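You operate a simulated robot arm through the tools that you are given. There is no shell and no other tool. Be economical: measure what you need, move in short steps, check, and stop when the job is done.

You run a simulated robot arm. Do the job below in one go: nothing can be reset, and whatever is moved stays where it is left.

## Task
Unclamp, jog the arm home, let its air out and lock it off.
Fine: home is the green mark; black arm switch back to A.

It is judged by the outcome, as a careful person would: the job done as asked, and still so three seconds after it is handed in. It fails if anything else is knocked over, pushed out of place, dropped, spilled or broken.

## Robot
A 6-joint arm with a fingered hand, hanging from a carriage that runs on a rail from [-3, -1] to [2369, 721] (x, y) and turns from -344 to 344 degrees about z. Base frame: it is fixed where the carriage stands at the start and does not move with it; the origin is on the floor, on the carriage's upright axis, x ahead of it, y to its left, z up; the surface under the hand at the start is at about z = 950. Units: mm, degrees, N and s.
With the tool pointing down near the work surface it reaches from about 260 to 760 mm from the robot's upright axis, wherever it stands. Its first joint turns from -166.0 to 166.0 degrees. Places, roughly: black arm switch [2600, 300, 800]; black jog button [2400, 200, 800]; blue arm valve [2600, 300, 700]; blue clamp switch [2200, 200, 800]; clamp bracket [2700, 0, 1200]; gauge on the steel bed [2300, 200, 700]; gold lever [1900, 100, 800]; knob of the blue table stop [2300, 0, 1000]; knob of the red table stop [2400, 200, 1000]; red arm switch [2700, 300, 800]; yellow lever [2000, 200, 800]; yellow turn button [2300, 200, 800]. Payload 4 kg.
The tool frame sits at the grasp point between the pads (the TCP): z along the fingers, y along the line on which they close. The tips reach 29 mm beyond it. Largest opening 100 mm; the body of the gripper starts 34 mm behind the TCP. The gripper is a hand of 5 fingers: y runs from the thumb to the fingers, the wrist lies at [-15, -114, -189] in the tool frame, and closing takes about 1.5 s.
Orientation is told as [roll, pitch, yaw] about the base's x, y, z axes, in that order, counted from this pose: with the fingers straight down and the wrist toward the robot, the tool's x, y and z point along [0, 1, 0], [1, 0, 0] and [0, 0, -1] of the base frame.

## Interface
- The arm moves only by the tool arm_command. Its argument "motion" is a list of rows, each a list of 6 numbers: the shift along the tool's x, y, z in mm, then the turn, a rotation vector about the tool's x, y, z in degrees. In form: [[dx, dy, dz, ax, ay, az], ...]. A call has 1 to 12 rows; each row shifts and turns the commanded pose from where the row before left it, along the tool's axes as they then stand. "gripper" is the opening, from 0 (shut) to 1 (fully open), set as the call begins (left out, the last holds). Each row takes 0.2 s and may step no farther than 50 mm and 8.6 degrees from the row before; otherwise, or with a gripper value out of range, the whole call is refused. A pose out of reach is approached as far as the arm can. The call stops where the force on the tool passes 50 N (or 10 N more than at its start, if that is more) or the arm is blocked; 0.2 s more then pass. Each finger travels about 108 mm/s and halts on what it meets, pressing with about 31 N; the grip force reading is that of the motor and also rises with nothing between the fingers. The clock runs only during rows and for 0.2 s after the last one: add rows that do not move to give the fingers time. It gives the time, the measured TCP pose, the force on the tool (base axes), the opening and the grip force at its end, in the units of the frame above (readings bear some noise), with the torque about the TCP (base axes, N m) and any sound that the robot's microphone picked up.
- Cameras (640 x 400 px; columns grow to the right, rows downward): "scene" is now at [278.2, 0.9, 1687.3]; the picture's right is [-0.00, -1.00, 0.00], its down [-0.77, 0.00, -0.64] and it looks along [0.64, -0.00, -0.77] (base axes); focal length 273 px, centre (320, 200). "wrist" rides on the gripper at [66, -86, -121] in the tool frame; the picture's right is [-0.76, 0.31, -0.58], its down [-0.59, -0.70, 0.40] and it looks along [-0.28, 0.64, 0.71] (tool axes); focal length 247 px, centre (320, 200). There is no depth. A picture from a camera that has moved, and an enlarged one, comes with that camera's place and axes in the base frame and with its lens.
- grab_frame(camera): a new picture of that camera. No time passes.
- move_column(by): slides the trunk up (or, below 0, down) by that many mm; the arm and the scene camera ride with it, the base frame stays. It gives what a move gives, with no picture.
- roll_base(legs): drives the robot by 1 to 6 legs, each [ahead, left, turn to the left] in mm, mm and degrees, along the robot's own axes; the way and the turn of a leg run together, so that a leg with both is an arc; at most 1500 mm and 180 degrees a leg. The arm and the cameras ride along, it lands a little off, and it stops where it bumps. It keeps to its track: a leg is cut to what the track allows. It gives what a move gives.
- grasp_type(shape): the hand has 5 fingers and takes this shape, open, in about a second: jaw (thumb against the fingers, like two jaws); tri (thumb and two fingers); tip (a fingertip pinch); poke (one finger out to press); point (the index stretched); flat (the hand flat); cup (the hand cupped); fist (a fist). The gripper value then closes the fingers along that shape, each until it touches; the sizes above hold for jaw. It gives what a move gives, with no picture.
- head_to(pan, tilt): turns the head with the scene camera to pan (to the left, within 155 degrees either way) and tilt (down, from -29 to 69), counted from straight ahead of the robot. It gives what a move gives.
- inspect(camera, box): a new picture of the part [left, top, right, bottom] of that camera's present view, enlarged. No time passes.
- finish_job(): hands the job in; it is judged then, once.

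Work in short steps. Places have to be worked out from the pictures, the camera data and where the tool is seen: move nearer, look again, correct. Check each grasp and each placing, and mend what went wrong. You have 135 turns and 96 pictures in all, those below and enlarged ones among them. Open the gripper and draw the arm clear of the work before you hand the job in, unless the task says otherwise; then end with one line.

The tools are called as a command line: name --pt "numbers of a row" for each row, then --argument value for the rest, lists and objects as JSON in quotes. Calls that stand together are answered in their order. arm_command: Moves the arm, as the interface text tells. Its arguments: {"type":"object","properties":{"motion":{"type":"array","items":{"type":"array","items":{"type":"number"}}},"gripper":{"type":"number"}},"required":["motion"]} The other tools are called the same way: move_column (by) slides the trunk up or down; grasp_type (shape) gives the hand a shape; roll_base (legs) drives the base; head_to (pan, tilt) turns the head that bears the scene camera; grab_frame (camera) takes a picture; inspect (camera, box) takes an enlarged picture of a part of a camera's view; finish_job () hands the job in.

At the start:

```text
t: 0.0
ee_pos: [513.6, 65.8, 1023.8]
tcp_rot: [0.0, 0.0, 0.0]
ft_force: [-1.0, -0.8, 0.2]
moment: [-0.05, 0.0, 0.0]
grip_width: 100.0
finger_force: 0.1
shape: jaw
trunk travel left (down, up): [-403.0, 197.0]
robot x, y, heading: [-1.4, 1.3, -0.1]
head pan, tilt: [-0.1, 50.3]
```

scene: 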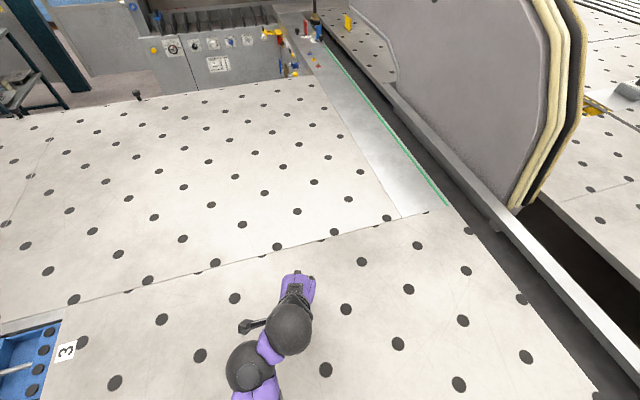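
wrist: 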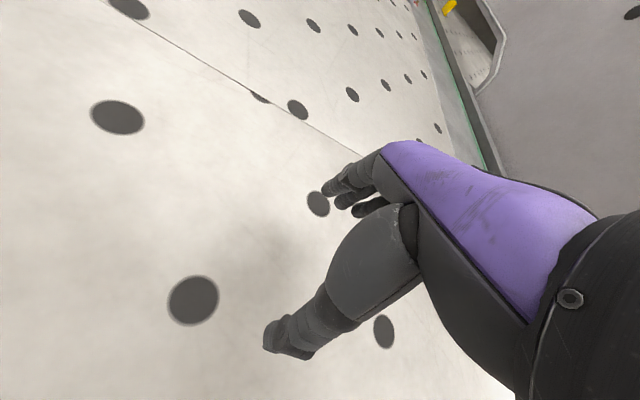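

The work area is far ahead (x about 1900–2700). I'll raise the head for a look at it before driving.

head_to --pan 0 --tilt 22

grab_frame --camera "scene"

```text
t: 0.9
ee_pos: [513.5, 65.2, 1024.6]
tcp_rot: [0.0, 0.0, -0.1]
ft_force: [0.2, 0.3, 0.2]
moment: [0.03, -0.01, -0.03]
grip_width: 99.7
finger_force: 0.0
shape: jaw
trunk travel left (down, up): [-403.0, 197.0]
robot x, y, heading: [-0.8, 0.5, -0.1]
head pan, tilt: [0.0, 22.0]
```

```text
93 pictures are left
camera scene: at [294.2, 1.0, 1729.9], right [0.0, -1.0, 0.0], down [-0.38, 0.0, -0.93], along [0.93, 0.0, -0.38], focal length 273 px, centre (320, 200)
```

scene: 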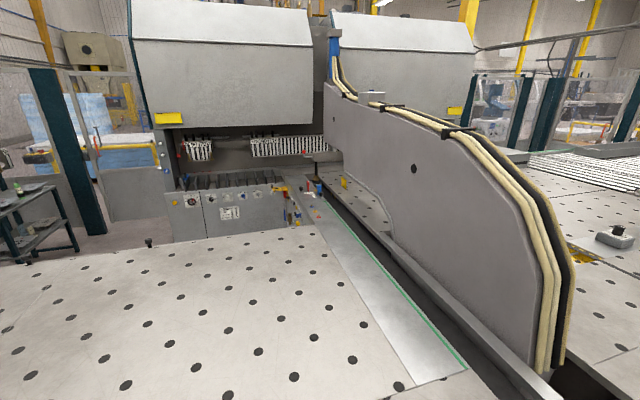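

The machine with a front panel is ahead, slightly left. I zoom in to read it.

inspect --camera "scene" --box '[150, 120, 350, 245]'

inspect --camera "scene" --box '[260, 160, 370, 230]'

```text
3.20 times, centred on (250, 182) of scene
camera zoom: at [294.2, 1.0, 1729.9], right [0.0, -1.0, 0.0], down [-0.38, 0.0, -0.93], along [0.93, 0.0, -0.38], focal length 874 px, centre (544, 256)
```

zoom: 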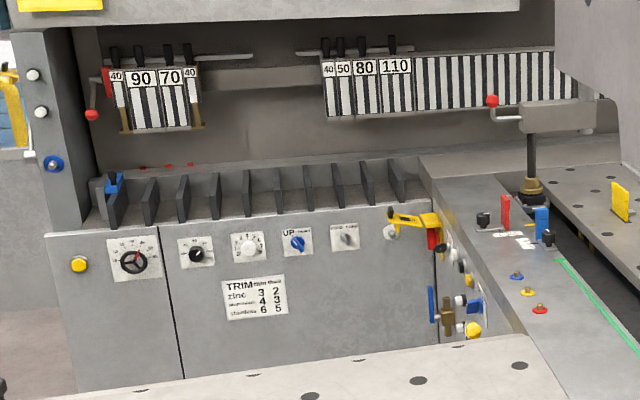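

```text
5.71 times, centred on (315, 195) of scene
camera zoom: at [294.2, 1.0, 1729.9], right [0.0, -1.0, 0.0], down [-0.38, 0.0, -0.93], along [0.93, 0.0, -0.38], focal length 1561 px, centre (349, 229)
```

zoom: 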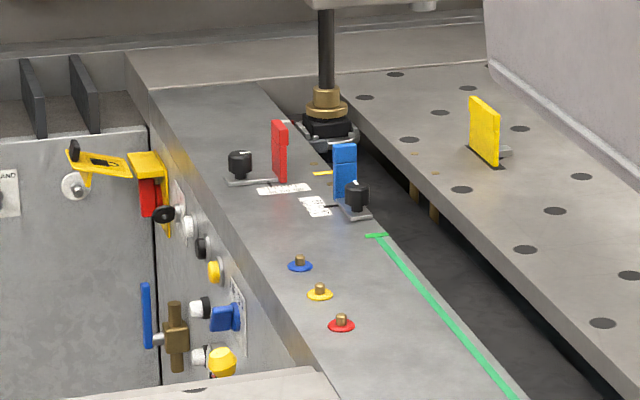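

The controls are on the left-facing side of the steel bed. I raise the trunk for clearance and drive part of the way along the track.

move_column --by 150

roll_base --legs '[[1200, 365, 0]]'

grab_frame --camera "scene"

```text
t: 2.7
ee_pos: [513.9, 65.5, 1174.5]
tcp_rot: [0.0, 0.0, 0.0]
ft_force: [-0.3, 1.3, 0.9]
moment: [0.01, 0.01, 0.02]
grip_width: 99.7
finger_force: 0.1
shape: jaw
trunk travel left (down, up): [-553.0, 47.0]
robot x, y, heading: [0.6, -1.4, -0.0]
head pan, tilt: [0.0, 22.0]
```

```text
t: 9.1
ee_pos: [1723.1, 422.3, 1174.7]
tcp_rot: [0.0, -0.1, -1.3]
ft_force: [-0.2, 0.4, -0.6]
moment: [0.03, 0.0, 0.02]
grip_width: 99.8
finger_force: 0.1
shape: jaw
trunk travel left (down, up): [-553.0, 47.0]
robot x, y, heading: [1207.1, 368.0, -1.2]
head pan, tilt: [0.0, 22.0]
```

```text
90 pictures are left
camera scene: at [1502.4, 362.4, 1880.0], right [-0.02, -1.0, 0.0], down [-0.37, 0.01, -0.93], along [0.93, -0.02, -0.37], focal length 273 px, centre (320, 200)
```

scene: 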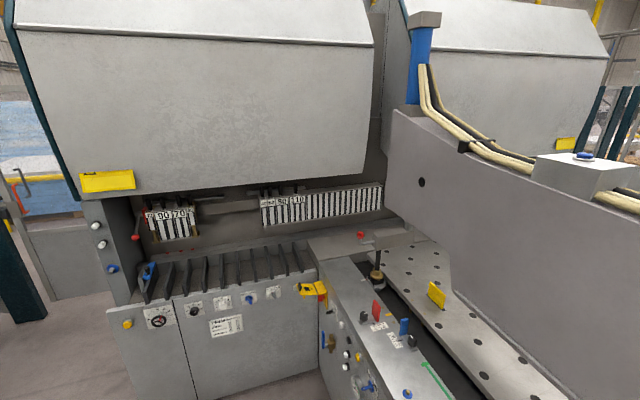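

Now closer; I aim the head at the controls on the bed's side.

head_to --pan -15 --tilt 48

grab_frame --camera "scene"

```text
t: 9.9
ee_pos: [1721.9, 422.5, 1175.3]
tcp_rot: [0.0, 0.0, -1.2]
ft_force: [0.4, 0.2, 0.4]
moment: [-0.01, -0.04, 0.02]
grip_width: 100.1
finger_force: 0.0
shape: jaw
trunk travel left (down, up): [-553.0, 47.0]
robot x, y, heading: [1209.3, 368.7, -1.5]
head pan, tilt: [-15.0, 48.0]
```

```text
89 pictures are left
camera scene: at [1485.3, 342.4, 1840.4], right [-0.28, -0.96, 0.0], down [-0.71, 0.21, -0.67], along [0.64, -0.19, -0.74], focal length 273 px, centre (320, 200)
```

scene: 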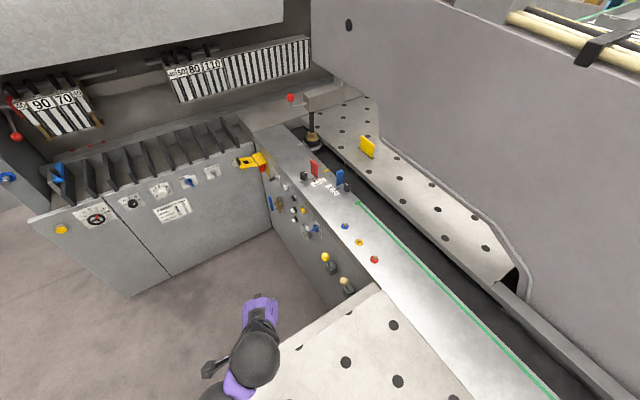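

The aisle is clear at hand height. I drive further, and then turn right to face the bed's side while going to the end of the track.

roll_base --legs '[[580, 185, 0], [0, 0, -45]]'

grab_frame --camera "scene"

```text
t: 15.4
ee_pos: [2190.0, 217.1, 1174.7]
tcp_rot: [0.0, 0.0, -46.6]
ft_force: [0.4, -0.7, 0.0]
moment: [0.03, 0.02, -0.01]
grip_width: 99.7
finger_force: 0.0
shape: jaw
trunk travel left (down, up): [-553.0, 47.0]
robot x, y, heading: [1791.2, 542.1, -46.5]
head pan, tilt: [-15.0, 48.0]
```

```text
88 pictures are left
camera scene: at [1966.0, 330.9, 1840.3], right [-0.88, -0.48, 0.0], down [-0.35, 0.65, -0.67], along [0.32, -0.59, -0.74], focal length 273 px, centre (320, 200)
```

scene: 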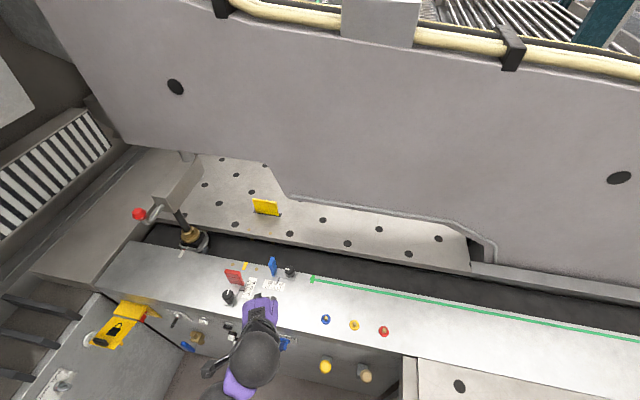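

Turn fully to face the bed's side, then slide sideways to the track's end.

roll_base --legs '[[0, 0, -43.5], [-150, 300, 0]]'

grab_frame --camera "scene"

```text
t: 19.7
ee_pos: [2167.3, 126.1, 1175.0]
tcp_rot: [0.0, -0.1, -90.4]
ft_force: [1.3, 0.6, -0.6]
moment: [0.01, -0.02, -0.04]
grip_width: 99.7
finger_force: 0.0
shape: jaw
trunk travel left (down, up): [-553.0, 47.0]
robot x, y, heading: [2109.4, 640.9, -90.6]
head pan, tilt: [-15.0, 48.0]
```

```text
87 pictures are left
camera scene: at [2084.8, 365.7, 1840.4], right [-0.96, 0.27, 0.0], down [0.2, 0.72, -0.67], along [-0.18, -0.65, -0.74], focal length 273 px, centre (320, 200)
```

scene: 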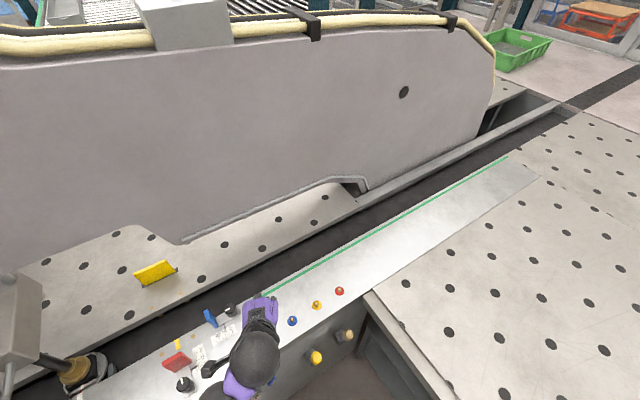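

Go to the track's end, then look down at the side panel.

roll_base --legs '[[-85, 265, 0]]'

head_to --pan 0 --tilt 65

grab_frame --camera "scene"

grab_frame --camera "wrist"

```text
t: 21.6
ee_pos: [2427.2, 206.8, 1174.4]
tcp_rot: [0.0, 0.0, -90.5]
ft_force: [0.0, 0.8, 0.2]
moment: [-0.03, 0.06, 0.0]
grip_width: 99.7
finger_force: 0.1
shape: jaw
trunk travel left (down, up): [-553.0, 47.0]
robot x, y, heading: [2364.0, 721.6, -90.5]
head pan, tilt: [-15.0, 48.0]
```

```text
t: 22.4
ee_pos: [2426.8, 205.4, 1174.7]
tcp_rot: [0.0, 0.1, -90.5]
ft_force: [-0.2, -0.3, -0.2]
moment: [-0.01, -0.03, 0.02]
grip_width: 99.6
finger_force: 0.1
shape: jaw
trunk travel left (down, up): [-553.0, 47.0]
robot x, y, heading: [2366.0, 721.2, -90.1]
head pan, tilt: [0.0, 65.0]
```

```text
86 pictures are left
camera scene: at [2364.9, 460.0, 1819.5], right [-1.0, 0.01, 0.0], down [0.01, 0.91, -0.42], along [0.0, -0.42, -0.91], focal length 273 px, centre (320, 200)
```

scene: 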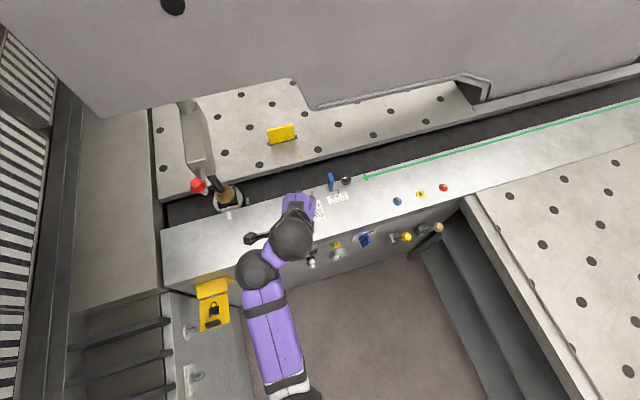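

```text
85 pictures are left
camera wrist: at [2493.2, 291.0, 1294.9], right [-0.76, -0.3, 0.58], down [-0.58, 0.71, -0.4], along [-0.29, -0.64, -0.71], focal length 247 px, centre (320, 200)
```

wrist: 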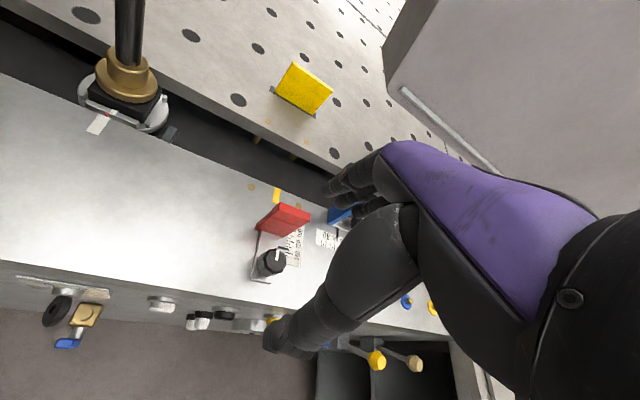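

The panel faces +y at around y≈190. I pull the hand back toward the carriage, lower the trunk and look level at the panel.

arm_command --pt "0 -40 0 0 0 0" --pt "0 -40 0 0 0 0" --pt "0 -40 0 0 0 0" --pt "0 -40 0 0 0 0" --pt "0 -40 0 0 0 0"

move_column --by -350

head_to --pan 0 --tilt 60

grab_frame --camera "scene"

grab_frame --camera "wrist"

```text
t: 23.6
ee_pos: [2422.2, 396.6, 1139.5]
tcp_rot: [0.2, -0.1, -90.4]
ft_force: [-0.7, -0.7, 0.4]
moment: [0.04, 0.0, 0.02]
grip_width: 99.8
finger_force: 0.0
shape: jaw
out of reach, approached as far as the arm can: row 2, 3, 4, 5
trunk travel left (down, up): [-553.0, 47.0]
robot x, y, heading: [2365.5, 719.3, -90.7]
head pan, tilt: [0.0, 65.0]
```

```text
t: 27.0
ee_pos: [2421.3, 398.1, 789.9]
tcp_rot: [0.2, -0.2, -90.4]
ft_force: [-0.2, 0.1, 0.5]
moment: [0.02, -0.02, -0.03]
grip_width: 99.9
finger_force: 0.0
shape: jaw
trunk travel left (down, up): [-203.0, 397.0]
robot x, y, heading: [2365.1, 719.6, -90.5]
head pan, tilt: [0.0, 65.0]
```

```text
t: 27.7
ee_pos: [2420.6, 397.5, 789.4]
tcp_rot: [0.2, -0.2, -90.4]
ft_force: [0.5, -0.5, -0.6]
moment: [0.03, 0.02, 0.02]
grip_width: 99.8
finger_force: 0.1
shape: jaw
trunk travel left (down, up): [-203.0, 397.0]
robot x, y, heading: [2362.9, 718.2, -90.6]
head pan, tilt: [0.0, 60.0]
```

```text
84 pictures are left
camera scene: at [2364.9, 454.2, 1475.0], right [-1.0, 0.01, 0.0], down [0.01, 0.87, -0.5], along [0.0, -0.5, -0.87], focal length 273 px, centre (320, 200)
```

scene: 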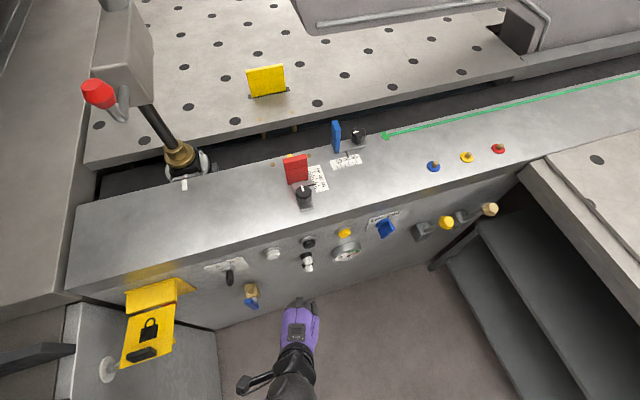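

```text
83 pictures are left
camera wrist: at [2487.5, 482.4, 909.8], right [-0.76, -0.3, 0.58], down [-0.58, 0.71, -0.4], along [-0.29, -0.64, -0.71], focal length 247 px, centre (320, 200)
```

wrist: 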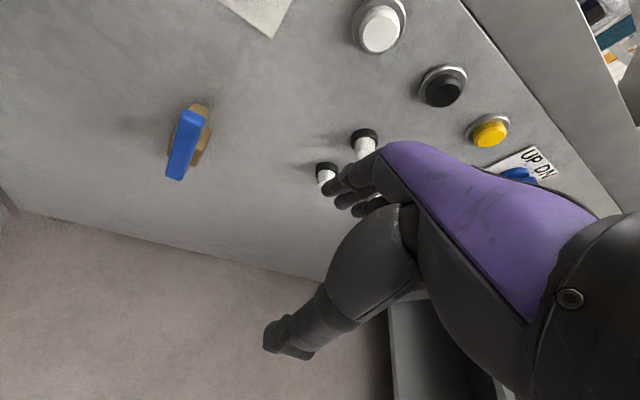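

Good view. I zoom to read the labels.

inspect --camera "scene" --box '[60, 230, 290, 370]'

inspect --camera "scene" --box '[270, 195, 510, 300]'

inspect --camera "scene" --box '[130, 100, 410, 220]'

```text
2.78 times, centred on (175, 300) of scene
camera zoom: at [2364.9, 454.2, 1475.0], right [-1.0, 0.01, 0.0], down [0.01, 0.87, -0.5], along [0.0, -0.5, -0.87], focal length 760 px, centre (724, -78)
```

zoom: 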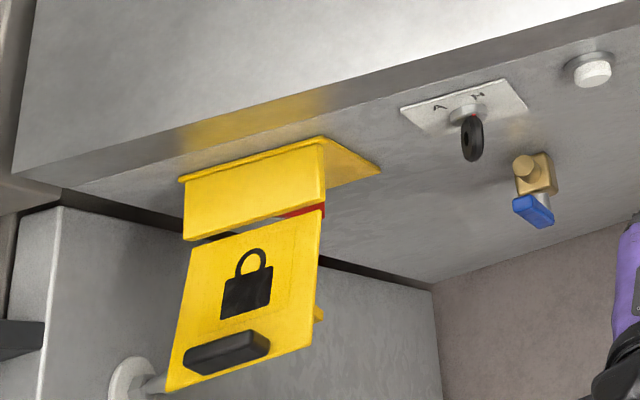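

```text
2.67 times, centred on (390, 248) of scene
camera zoom: at [2364.9, 454.2, 1475.0], right [-1.0, 0.01, 0.0], down [0.01, 0.87, -0.5], along [0.0, -0.5, -0.87], focal length 728 px, centre (133, 73)
```

zoom: 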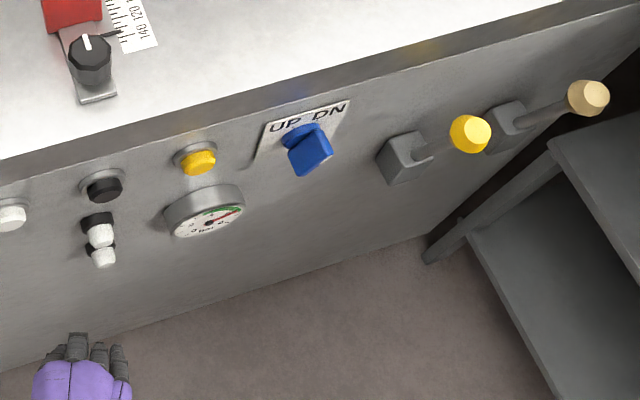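

```text
2.29 times, centred on (270, 160) of scene
camera zoom: at [2364.9, 454.2, 1475.0], right [-1.0, 0.01, 0.0], down [0.01, 0.87, -0.5], along [0.0, -0.5, -0.87], focal length 624 px, centre (434, 291)
```

zoom: 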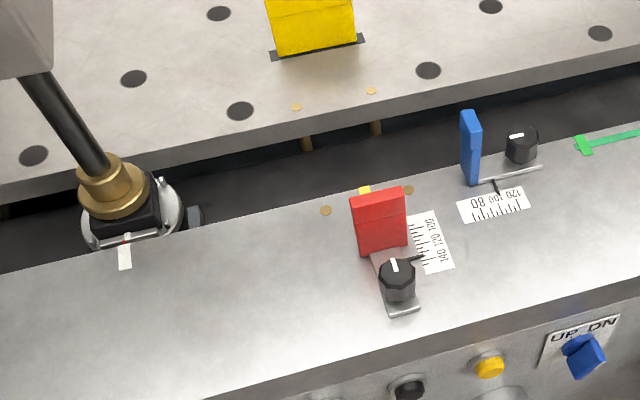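

I zoom more on the key items: gauge, arm switch, clamp base and UP/DN switch.

inspect --camera "scene" --box '[195, 225, 355, 325]'

inspect --camera "scene" --box '[325, 205, 415, 265]'

inspect --camera "scene" --box '[200, 250, 265, 315]'

inspect --camera "scene" --box '[60, 60, 260, 200]'

```text
4.00 times, centred on (275, 275) of scene
camera zoom: at [2364.9, 454.2, 1475.0], right [-1.0, 0.01, 0.0], down [0.01, 0.87, -0.5], along [0.0, -0.5, -0.87], focal length 1092 px, centre (500, -100)
```

zoom: 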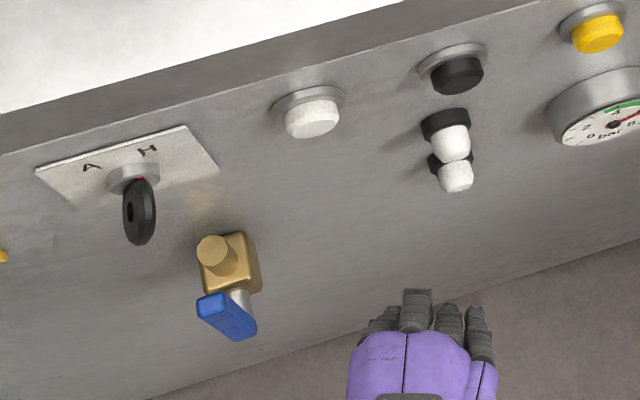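

```text
6.67 times, centred on (370, 235) of scene
camera zoom: at [2364.9, 454.2, 1475.0], right [-1.0, 0.01, 0.0], down [0.01, 0.87, -0.5], along [0.0, -0.5, -0.87], focal length 1821 px, centre (-13, -33)
```

zoom: 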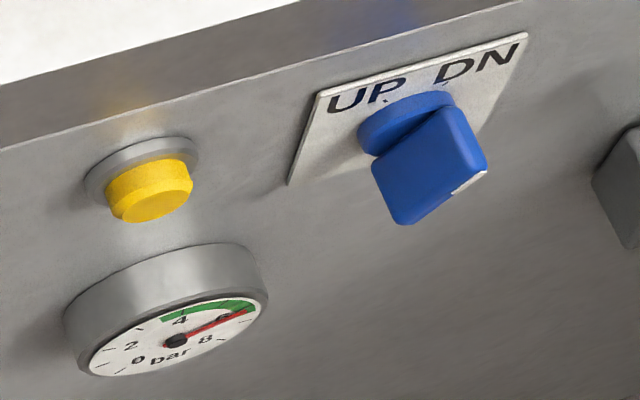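

```text
6.15 times, centred on (232, 282) of scene
camera zoom: at [2364.9, 454.2, 1475.0], right [-1.0, 0.01, 0.0], down [0.01, 0.87, -0.5], along [0.0, -0.5, -0.87], focal length 1681 px, centre (858, -308)
```

zoom: 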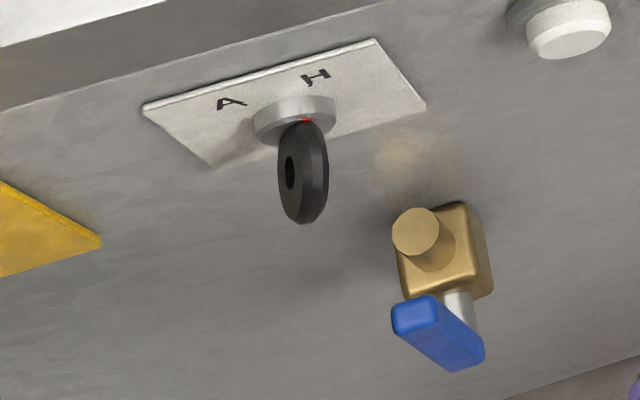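

```text
2.86 times, centred on (160, 130) of scene
camera zoom: at [2364.9, 454.2, 1475.0], right [-1.0, 0.01, 0.0], down [0.01, 0.87, -0.5], along [0.0, -0.5, -0.87], focal length 780 px, centre (777, 400)
```

zoom: 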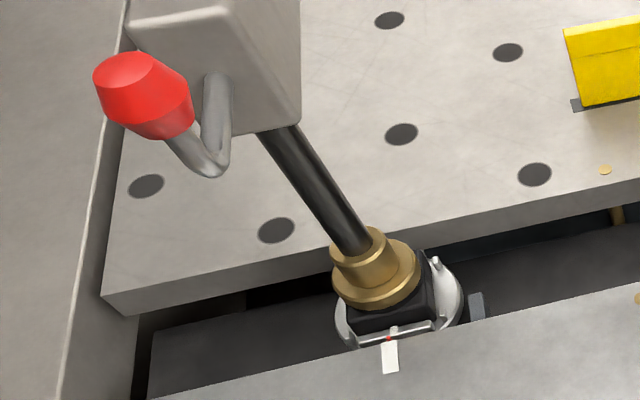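

The red dot on the arm switch seems near H but the view is grazing. I turn the carriage around so the camera stands back, for a frontal look.

move_column --by 230

roll_base --legs '[[0, 0, -140]]'

move_column --by -430

head_to --pan 142 --tilt 30

grab_frame --camera "scene"

```text
t: 30.1
ee_pos: [2421.8, 396.9, 1018.9]
tcp_rot: [0.2, 0.0, -90.4]
ft_force: [-0.6, 0.2, 0.5]
moment: [0.0, -0.04, -0.04]
grip_width: 100.0
finger_force: 0.1
shape: jaw
trunk travel left (down, up): [-433.0, 167.0]
robot x, y, heading: [2366.3, 719.2, -90.6]
head pan, tilt: [0.0, 60.0]
```

```text
t: 36.3
ee_pos: [2119.2, 935.1, 1019.4]
tcp_rot: [0.2, -0.1, 128.6]
ft_force: [-0.1, 0.9, -0.1]
moment: [0.03, -0.01, -0.02]
grip_width: 99.7
finger_force: 0.0
shape: jaw
trunk travel left (down, up): [-433.0, 167.0]
robot x, y, heading: [2363.0, 722.4, 128.6]
head pan, tilt: [0.0, 60.0]
```

```text
refused: -430 is not a number from -400 to 400
```

```text
t: 38.6
ee_pos: [2119.0, 935.9, 1019.5]
tcp_rot: [0.3, -0.2, 128.5]
ft_force: [-0.3, 0.1, 0.3]
moment: [0.02, 0.01, 0.04]
grip_width: 100.0
finger_force: 0.2
shape: jaw
trunk travel left (down, up): [-433.0, 167.0]
robot x, y, heading: [2367.1, 722.0, 128.5]
head pan, tilt: [142.0, 30.0]
```

```text
75 pictures are left
camera scene: at [2243.4, 786.7, 1747.1], right [-1.0, -0.01, 0.0], down [0.0, 0.5, -0.87], along [0.01, -0.87, -0.5], focal length 273 px, centre (320, 200)
```

scene: 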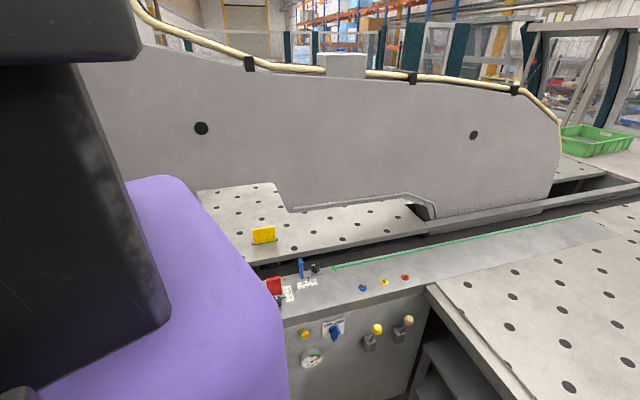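

The torso blocks the view here. I turn back partway and lower the trunk so the camera sees the panel obliquely.

roll_base --legs '[[0, 0, 80]]'

move_column --by -400

head_to --pan 105 --tilt 40

grab_frame --camera "scene"

```text
t: 42.4
ee_pos: [2107.3, 518.6, 1019.3]
tcp_rot: [0.1, -0.1, -152.3]
ft_force: [0.3, -0.7, 0.6]
moment: [-0.01, 0.04, 0.01]
grip_width: 99.9
finger_force: 0.1
shape: jaw
trunk travel left (down, up): [-433.0, 167.0]
robot x, y, heading: [2366.5, 722.5, -152.6]
head pan, tilt: [142.0, 30.0]
```

```text
t: 46.2
ee_pos: [2106.6, 518.8, 621.0]
tcp_rot: [0.2, -0.1, -152.2]
ft_force: [-0.4, 0.4, 0.5]
moment: [0.01, 0.0, 0.01]
grip_width: 99.9
finger_force: 0.0
shape: jaw
trunk travel left (down, up): [-33.0, 567.0]
robot x, y, heading: [2364.3, 717.0, -152.3]
head pan, tilt: [142.0, 30.0]
```

```text
t: 47.2
ee_pos: [2107.9, 518.7, 619.4]
tcp_rot: [0.2, 0.0, -152.4]
ft_force: [0.0, -0.7, 0.5]
moment: [-0.02, 0.01, -0.01]
grip_width: 99.9
finger_force: 0.0
shape: jaw
trunk travel left (down, up): [-33.0, 567.0]
robot x, y, heading: [2363.3, 717.8, -152.6]
head pan, tilt: [105.0, 40.0]
```

```text
74 pictures are left
camera scene: at [2247.6, 565.6, 1331.8], right [-0.74, -0.68, 0.0], down [-0.44, 0.47, -0.77], along [0.52, -0.56, -0.64], focal length 273 px, centre (320, 200)
```

scene: 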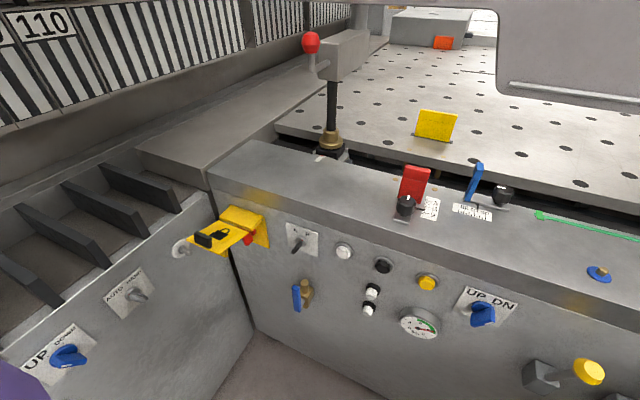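

Excellent view. I zoom in on the details.

inspect --camera "scene" --box '[180, 195, 340, 315]'

inspect --camera "scene" --box '[330, 235, 530, 350]'

inspect --camera "scene" --box '[280, 20, 400, 165]'

```text
3.33 times, centred on (260, 255) of scene
camera zoom: at [2247.6, 565.6, 1331.8], right [-0.74, -0.68, 0.0], down [-0.44, 0.47, -0.77], along [0.52, -0.56, -0.64], focal length 910 px, centre (520, 17)
```

zoom: 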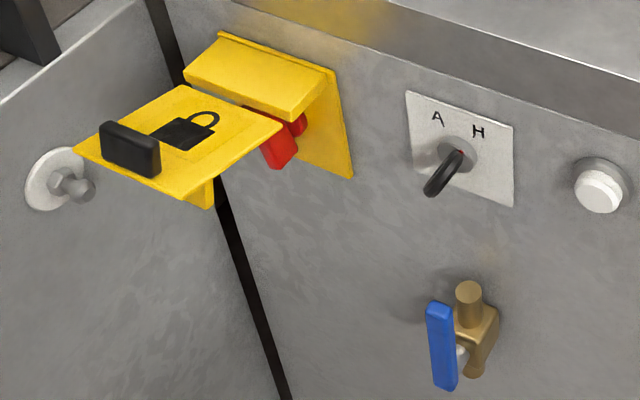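

```text
3.20 times, centred on (430, 292) of scene
camera zoom: at [2247.6, 565.6, 1331.8], right [-0.74, -0.68, 0.0], down [-0.44, 0.47, -0.77], along [0.52, -0.56, -0.64], focal length 874 px, centre (-32, -96)
```

zoom: 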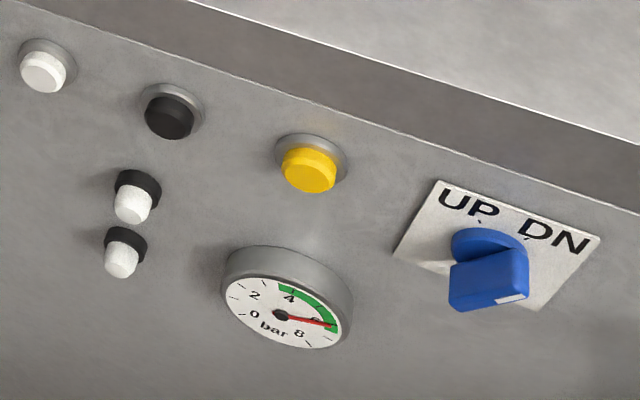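

```text
2.76 times, centred on (340, 92) of scene
camera zoom: at [2247.6, 565.6, 1331.8], right [-0.74, -0.68, 0.0], down [-0.44, 0.47, -0.77], along [0.52, -0.56, -0.64], focal length 753 px, centre (265, 497)
```

zoom: 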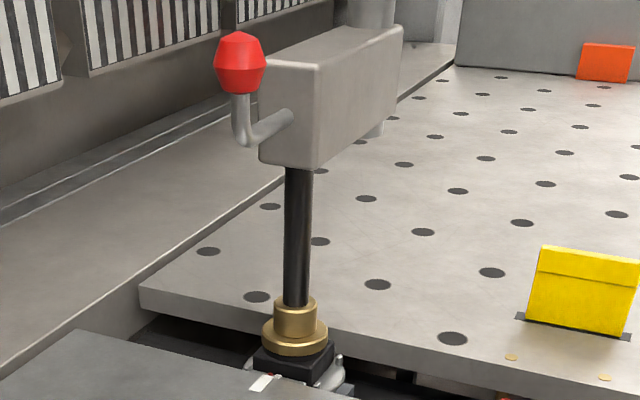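

inspect --camera "scene" --box '[195, 200, 275, 250]'

inspect --camera "scene" --box '[278, 215, 328, 255]'

inspect --camera "scene" --box '[280, 270, 330, 320]'

```text
8.00 times, centred on (235, 225) of scene
camera zoom: at [2247.6, 565.6, 1331.8], right [-0.74, -0.68, 0.0], down [-0.44, 0.47, -0.77], along [0.52, -0.56, -0.64], focal length 2185 px, centre (1000, 0)
```

zoom: 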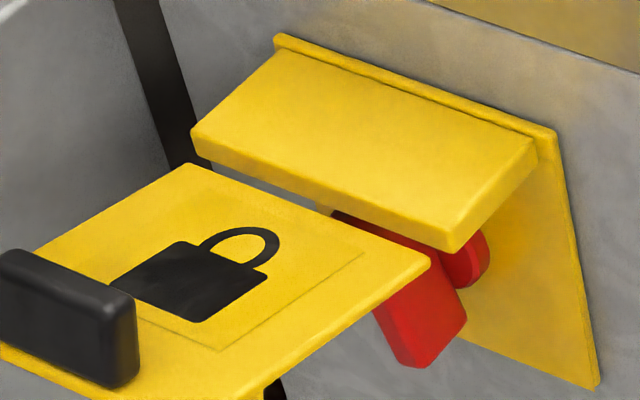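

```text
10.00 times, centred on (303, 235) of scene
camera zoom: at [2247.6, 565.6, 1331.8], right [-0.74, -0.68, 0.0], down [-0.44, 0.47, -0.77], along [0.52, -0.56, -0.64], focal length 2731 px, centre (490, -150)
```

zoom: 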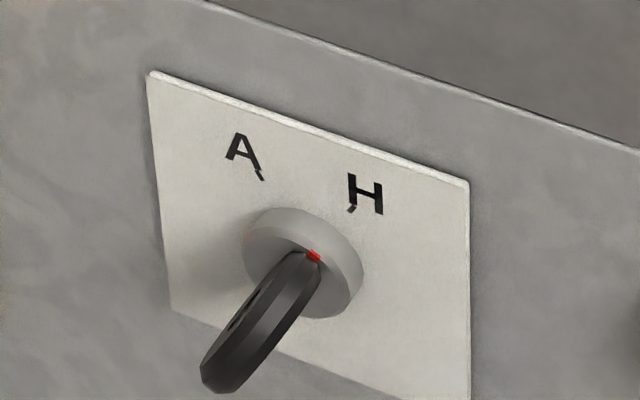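

```text
8.00 times, centred on (305, 295) of scene
camera zoom: at [2247.6, 565.6, 1331.8], right [-0.74, -0.68, 0.0], down [-0.44, 0.47, -0.77], along [0.52, -0.56, -0.64], focal length 2185 px, centre (440, -560)
```

zoom: 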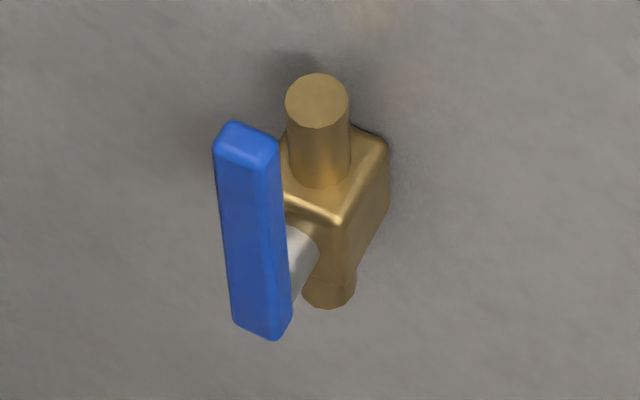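

The bed's side face runs parallel to the rail (about 17° to x), so facing it means heading −73°. From two views: jog button ≈(2390,220,858), clamp switch ≈(2205,171,853), arm switch ≈(2582,272,830), valve lever ≈(2558,324,660). I turn to face it and set the hand to poke.

roll_base --legs '[[0, 0, 79.5]]'

grasp_type --shape "poke"

arm_command --pt "0 25.7 -18.1 -8.18 0 0" --pt "0 25.7 -18.1 -8.18 0 0" --pt "0 25.7 -18.1 -8.18 0 0" --pt "0 25.7 -18.1 -8.18 0 0"

```text
t: 51.0
ee_pos: [2515.2, 428.6, 619.9]
tcp_rot: [0.3, -0.1, -73.2]
ft_force: [-0.2, 0.0, 0.1]
moment: [-0.01, -0.01, -0.01]
grip_width: 99.8
finger_force: 0.2
shape: jaw
trunk travel left (down, up): [-33.0, 567.0]
robot x, y, heading: [2365.1, 720.8, -73.5]
head pan, tilt: [105.0, 40.0]
```

```text
t: 51.9
ee_pos: [2514.7, 428.0, 619.3]
tcp_rot: [0.2, -0.1, -73.3]
ft_force: [-0.7, -0.3, -0.3]
moment: [0.0, 0.03, 0.0]
grip_width: 0.0
finger_force: 0.0
shape: poke
trunk travel left (down, up): [-33.0, 567.0]
robot x, y, heading: [2364.5, 720.9, -73.2]
head pan, tilt: [105.0, 40.0]
```

```text
t: 52.9
ee_pos: [2538.6, 347.4, 711.3]
tcp_rot: [0.2, -33.0, -73.4]
ft_force: [0.4, -0.3, -0.3]
moment: [-0.01, 0.01, -0.01]
grip_width: 0.0
finger_force: 0.0
shape: poke
trunk travel left (down, up): [-33.0, 567.0]
robot x, y, heading: [2365.2, 722.9, -73.2]
head pan, tilt: [105.0, 40.0]
```

That brought the hand near the valve; I back off, finish tilting the fingers forward, and slide right along the rail.

arm_command --pt "0 -25.2 -16.3 0 0 0" --pt "0 -25.2 -16.3 0 0 0" --pt "0 25.7 -18.1 -8.18 0 0" --pt "0 25.7 -18.1 -8.18 0 0" --pt "0 25.7 -18.1 -8.18 0 0" --pt "0 25.7 -18.1 -8.18 0 0" --pt "0 25.7 -18.1 -8.18 0 0" --pt "0 25.7 -18.1 -8.18 0 0" --pt "0 25.7 -18.1 -8.0 0 0"

head_to --pan 0 --tilt 50

grab_frame --camera "scene"

grab_frame --camera "wrist"

```text
t: 54.9
ee_pos: [2517.8, 414.5, 922.4]
tcp_rot: [103.9, -89.8, -177.2]
ft_force: [0.4, 0.2, -0.7]
moment: [0.02, 0.02, 0.02]
grip_width: 0.0
finger_force: 0.1
shape: poke
trunk travel left (down, up): [-33.0, 567.0]
robot x, y, heading: [2367.9, 716.5, -73.3]
head pan, tilt: [105.0, 40.0]
```

```text
t: 56.8
ee_pos: [2518.2, 415.2, 922.9]
tcp_rot: [54.8, -89.9, -127.9]
ft_force: [0.0, -0.6, -0.1]
moment: [-0.02, -0.01, -0.04]
grip_width: 0.0
finger_force: 0.1
shape: poke
trunk travel left (down, up): [-33.0, 567.0]
robot x, y, heading: [2361.4, 719.4, -73.3]
head pan, tilt: [0.0, 50.0]
```

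```text
67 pictures are left
camera scene: at [2446.9, 455.5, 1317.6], right [-0.96, -0.29, 0.0], down [-0.22, 0.73, -0.64], along [0.18, -0.62, -0.77], focal length 273 px, centre (320, 200)
```

scene: 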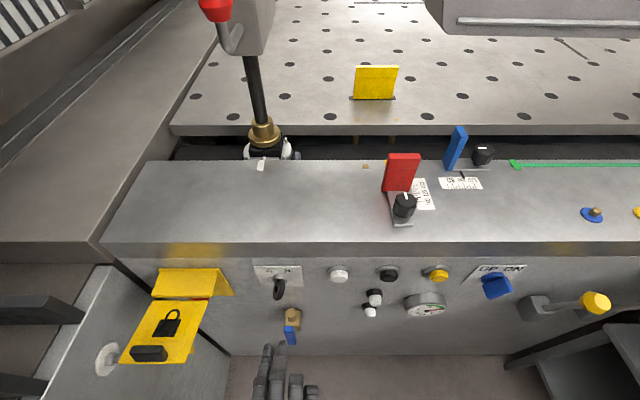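

```text
66 pictures are left
camera wrist: at [2545.5, 549.4, 836.5], right [-0.89, 0.33, 0.31], down [-0.45, -0.55, -0.71], along [-0.07, -0.77, 0.64], focal length 247 px, centre (320, 200)
```

wrist: 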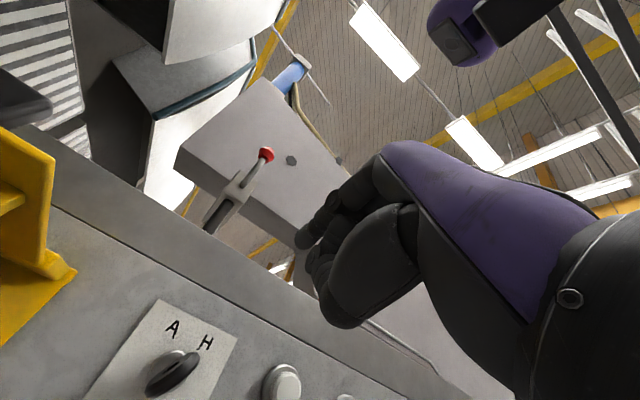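

Fingers now point at the panel. I zoom on the fingertip to find its place relative to the TCP.

inspect --camera "scene" --box '[230, 320, 350, 400]'

inspect --camera "wrist" --box '[250, 130, 430, 340]'

```text
5.00 times, centred on (290, 360) of scene
camera zoom: at [2446.9, 455.5, 1317.6], right [-0.96, -0.29, 0.0], down [-0.22, 0.73, -0.64], along [0.18, -0.62, -0.77], focal length 1366 px, centre (470, -600)
```

zoom: 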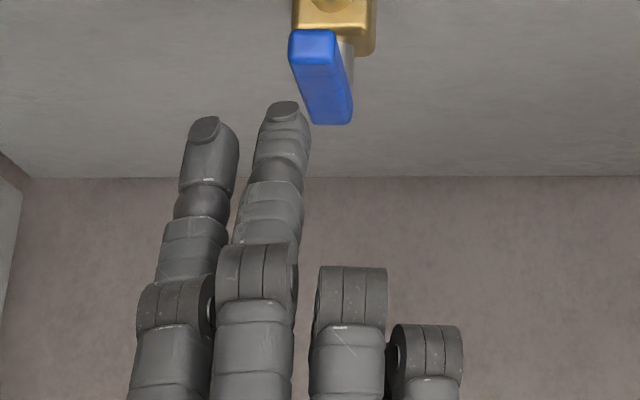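

```text
1.90 times, centred on (340, 235) of wrist
camera zoom: at [2545.5, 549.4, 836.5], right [-0.89, 0.33, 0.31], down [-0.45, -0.55, -0.71], along [-0.07, -0.77, 0.64], focal length 470 px, centre (282, 133)
```

zoom: 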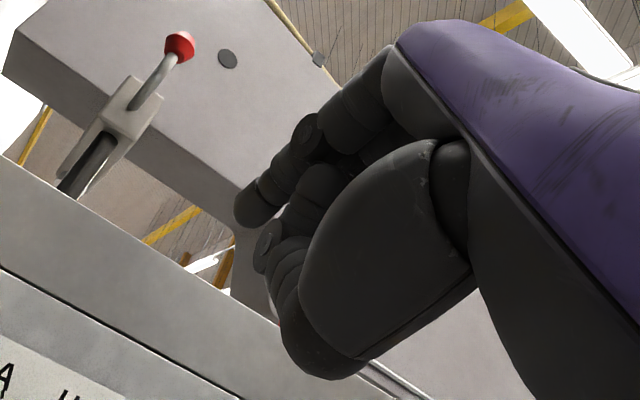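

Two fingertips protrude ~27 mm past the TCP, ±10 mm to each side. I slide right toward the clamp switch.

roll_base --legs '[[0, -300, 0]]'

grab_frame --camera "scene"

grab_frame --camera "wrist"

```text
t: 58.8
ee_pos: [2230.7, 327.5, 922.8]
tcp_rot: [69.0, -89.9, -142.1]
ft_force: [-1.1, 0.3, -0.5]
moment: [-0.02, 0.0, 0.0]
grip_width: 0.2
finger_force: 0.1
shape: poke
trunk travel left (down, up): [-33.0, 567.0]
robot x, y, heading: [2078.4, 631.0, -73.4]
head pan, tilt: [0.0, 50.0]
```

```text
63 pictures are left
camera scene: at [2160.2, 368.2, 1317.6], right [-0.96, -0.29, 0.0], down [-0.22, 0.73, -0.64], along [0.18, -0.62, -0.77], focal length 273 px, centre (320, 200)
```

scene: 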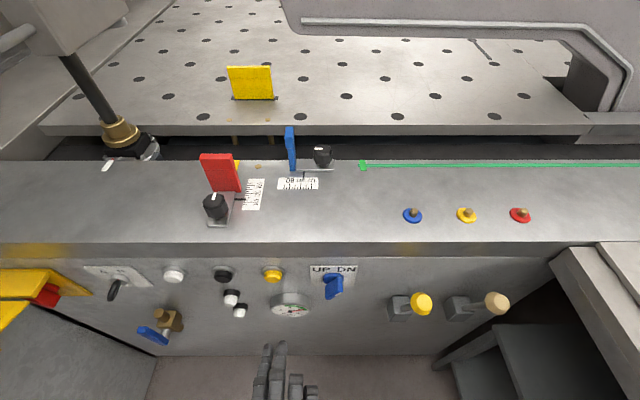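

```text
62 pictures are left
camera wrist: at [2258.7, 462.2, 836.5], right [-0.89, 0.33, 0.31], down [-0.45, -0.55, -0.7], along [-0.07, -0.77, 0.64], focal length 247 px, centre (320, 200)
```

wrist: 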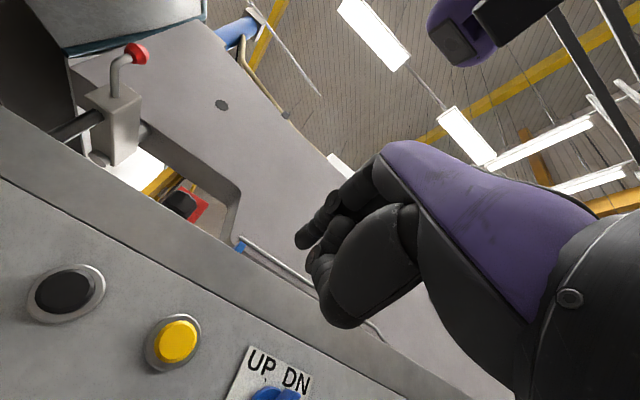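

inspect --camera "scene" --box '[290, 255, 370, 310]'

```text
7.27 times, centred on (330, 282) of scene
camera zoom: at [2160.2, 368.2, 1317.6], right [-0.96, -0.29, 0.0], down [-0.22, 0.73, -0.64], along [0.18, -0.62, -0.77], focal length 1986 px, centre (247, -400)
```

zoom: 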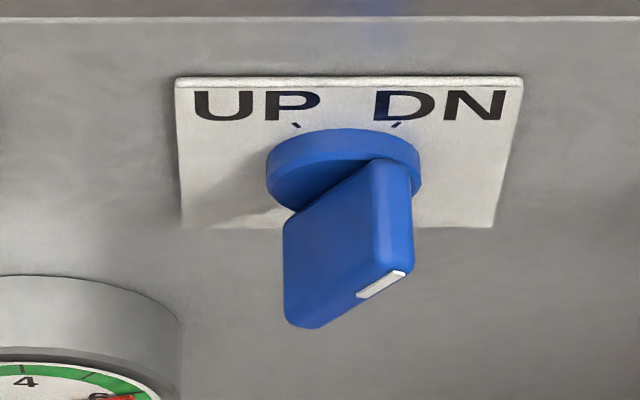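

The wing knob points to DN (white mark). Two fingers would straddle it, so I try the "point" shape for a single finger.

grasp_type --shape "point"

inspect --camera "scene" --box '[230, 320, 350, 400]'

```text
t: 59.7
ee_pos: [2231.7, 327.7, 921.7]
tcp_rot: [72.8, -89.8, -146.0]
ft_force: [-0.7, 0.1, -0.7]
moment: [-0.01, -0.04, 0.0]
grip_width: 0.0
finger_force: 0.0
shape: point
trunk travel left (down, up): [-33.0, 567.0]
robot x, y, heading: [2081.2, 631.1, -73.2]
head pan, tilt: [0.0, 50.0]
```

```text
5.00 times, centred on (290, 360) of scene
camera zoom: at [2160.6, 368.4, 1317.6], right [-0.96, -0.29, 0.0], down [-0.22, 0.73, -0.64], along [0.18, -0.62, -0.77], focal length 1366 px, centre (470, -600)
```

zoom: 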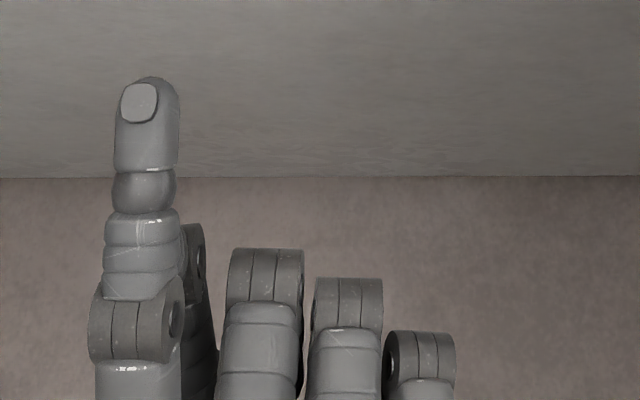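

inspect --camera "wrist" --box '[220, 100, 460, 350]'

```text
1.60 times, centred on (340, 225) of wrist
camera zoom: at [2259.3, 462.4, 836.6], right [-0.89, 0.33, 0.31], down [-0.45, -0.55, -0.71], along [-0.07, -0.77, 0.64], focal length 395 px, centre (288, 160)
```

zoom: 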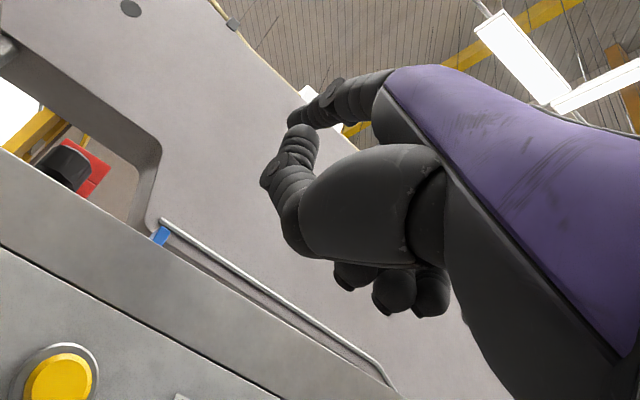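

Index tip lies at tool offset ≈[14, 66, 19]. The switch axis is ≈ s −203 (along the panel from the jog button), z 858, blade front ≈451 mm ahead of the rail line. I move the fingertip to the right of the blade, still short of it.

arm_command --pt "-40 -42 0 0 0 0" --pt "-40 -42 0 0 0 0" --pt "-41 -42 0 0 0 0" --pt "0 0 35 0 0 0" --pt "0 0 35 0 0 0"

inspect --camera "scene" --box '[270, 240, 430, 360]'

grab_frame --camera "wrist"

```text
refused: row 1 steps farther than a row can; nothing moved
```

```text
3.33 times, centred on (350, 300) of scene
camera zoom: at [2160.6, 368.4, 1317.6], right [-0.96, -0.29, 0.0], down [-0.22, 0.73, -0.64], along [0.18, -0.62, -0.77], focal length 910 px, centre (220, -133)
```

zoom: 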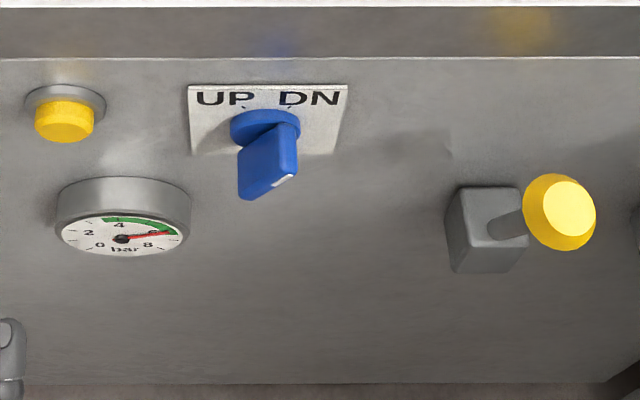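

```text
57 pictures are left
camera wrist: at [2259.3, 462.4, 836.6], right [-0.89, 0.33, 0.31], down [-0.45, -0.55, -0.71], along [-0.07, -0.77, 0.64], focal length 247 px, centre (320, 200)
```

wrist: 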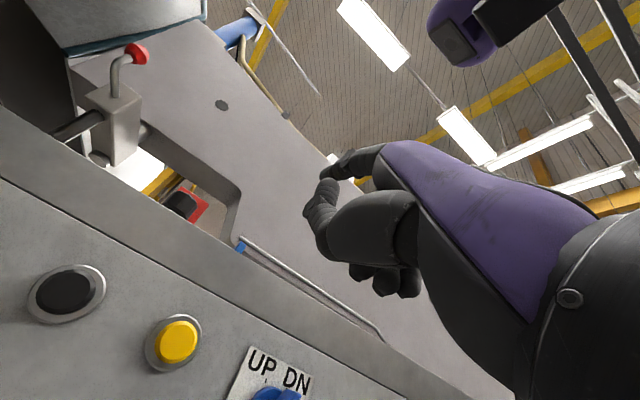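

Row step was too long; same move in smaller rows.

arm_command --pt "-30 -31.5 0 0 0 0" --pt "-30 -31.5 0 0 0 0" --pt "-30 -31.5 0 0 0 0" --pt "-31 -31.5 0 0 0 0" --pt "0 0 35 0 0 0" --pt "0 0 35 0 0 0"

inspect --camera "scene" --box '[280, 240, 420, 340]'

```text
t: 61.1
ee_pos: [2136.4, 224.0, 797.1]
tcp_rot: [107.6, -89.8, 179.2]
ft_force: [0.4, 0.4, 0.6]
moment: [0.0, -0.04, 0.04]
grip_width: 92.9
finger_force: 0.0
shape: point
trunk travel left (down, up): [-33.0, 567.0]
robot x, y, heading: [2079.0, 631.9, -73.1]
head pan, tilt: [0.0, 50.0]
```

```text
4.00 times, centred on (350, 290) of scene
camera zoom: at [2160.4, 367.5, 1317.9], right [-0.96, -0.29, 0.0], down [-0.22, 0.73, -0.64], along [0.18, -0.62, -0.77], focal length 1092 px, centre (200, -160)
```

zoom: 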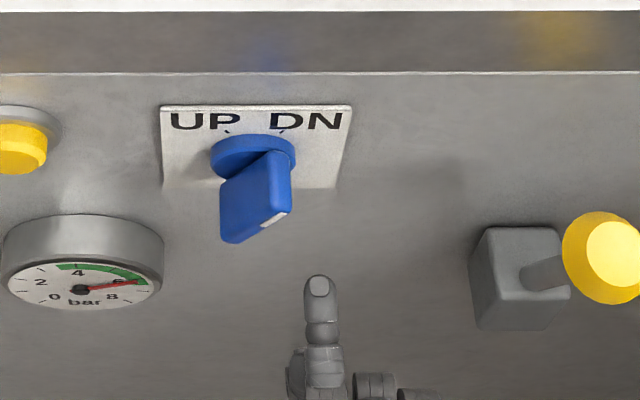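

Fingertip is placed as planned (right of the blade, 25 mm short). I advance beside the blade.

arm_command --pt "0 0 21 0 0 0" --pt "0 0 21 0 0 0"

arm_command --pt "4 0 0 0 0 0" --pt "2.5 6 0 0 0 0" --pt "4.5 5.5 0 0 0 0" --pt "6 3.5 0 0 0 0" --pt "5 1 0 0 0 0" --pt "3 0 0 0 0 0"

inspect --camera "scene" --box '[280, 240, 420, 340]'

```text
t: 61.7
ee_pos: [2149.0, 184.3, 797.0]
tcp_rot: [75.2, -89.8, -148.4]
ft_force: [-0.9, 0.5, -0.2]
moment: [0.02, -0.04, 0.01]
grip_width: 93.0
finger_force: 0.1
shape: point
trunk travel left (down, up): [-33.0, 567.0]
robot x, y, heading: [2077.9, 632.9, -73.0]
head pan, tilt: [0.0, 50.0]
```

```text
t: 63.1
ee_pos: [2172.6, 192.8, 812.6]
tcp_rot: [71.1, -89.9, -144.4]
ft_force: [0.6, 0.0, 0.4]
moment: [-0.03, 0.0, 0.0]
grip_width: 93.2
finger_force: 0.0
shape: point
trunk travel left (down, up): [-33.0, 567.0]
robot x, y, heading: [2081.6, 637.2, -73.3]
head pan, tilt: [0.0, 50.0]
```

```text
4.00 times, centred on (350, 290) of scene
camera zoom: at [2160.6, 368.4, 1317.6], right [-0.96, -0.29, 0.0], down [-0.22, 0.73, -0.64], along [0.18, -0.62, -0.77], focal length 1092 px, centre (200, -160)
```

zoom: 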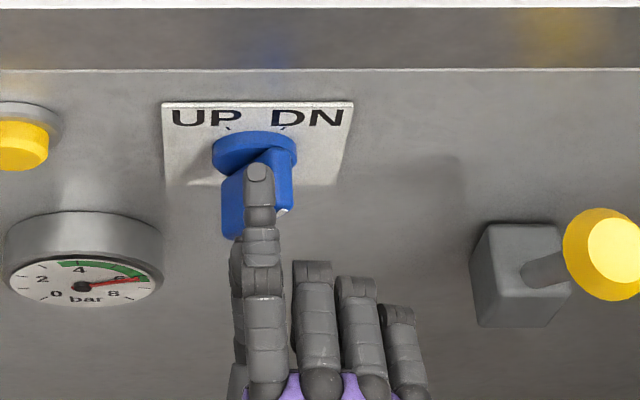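

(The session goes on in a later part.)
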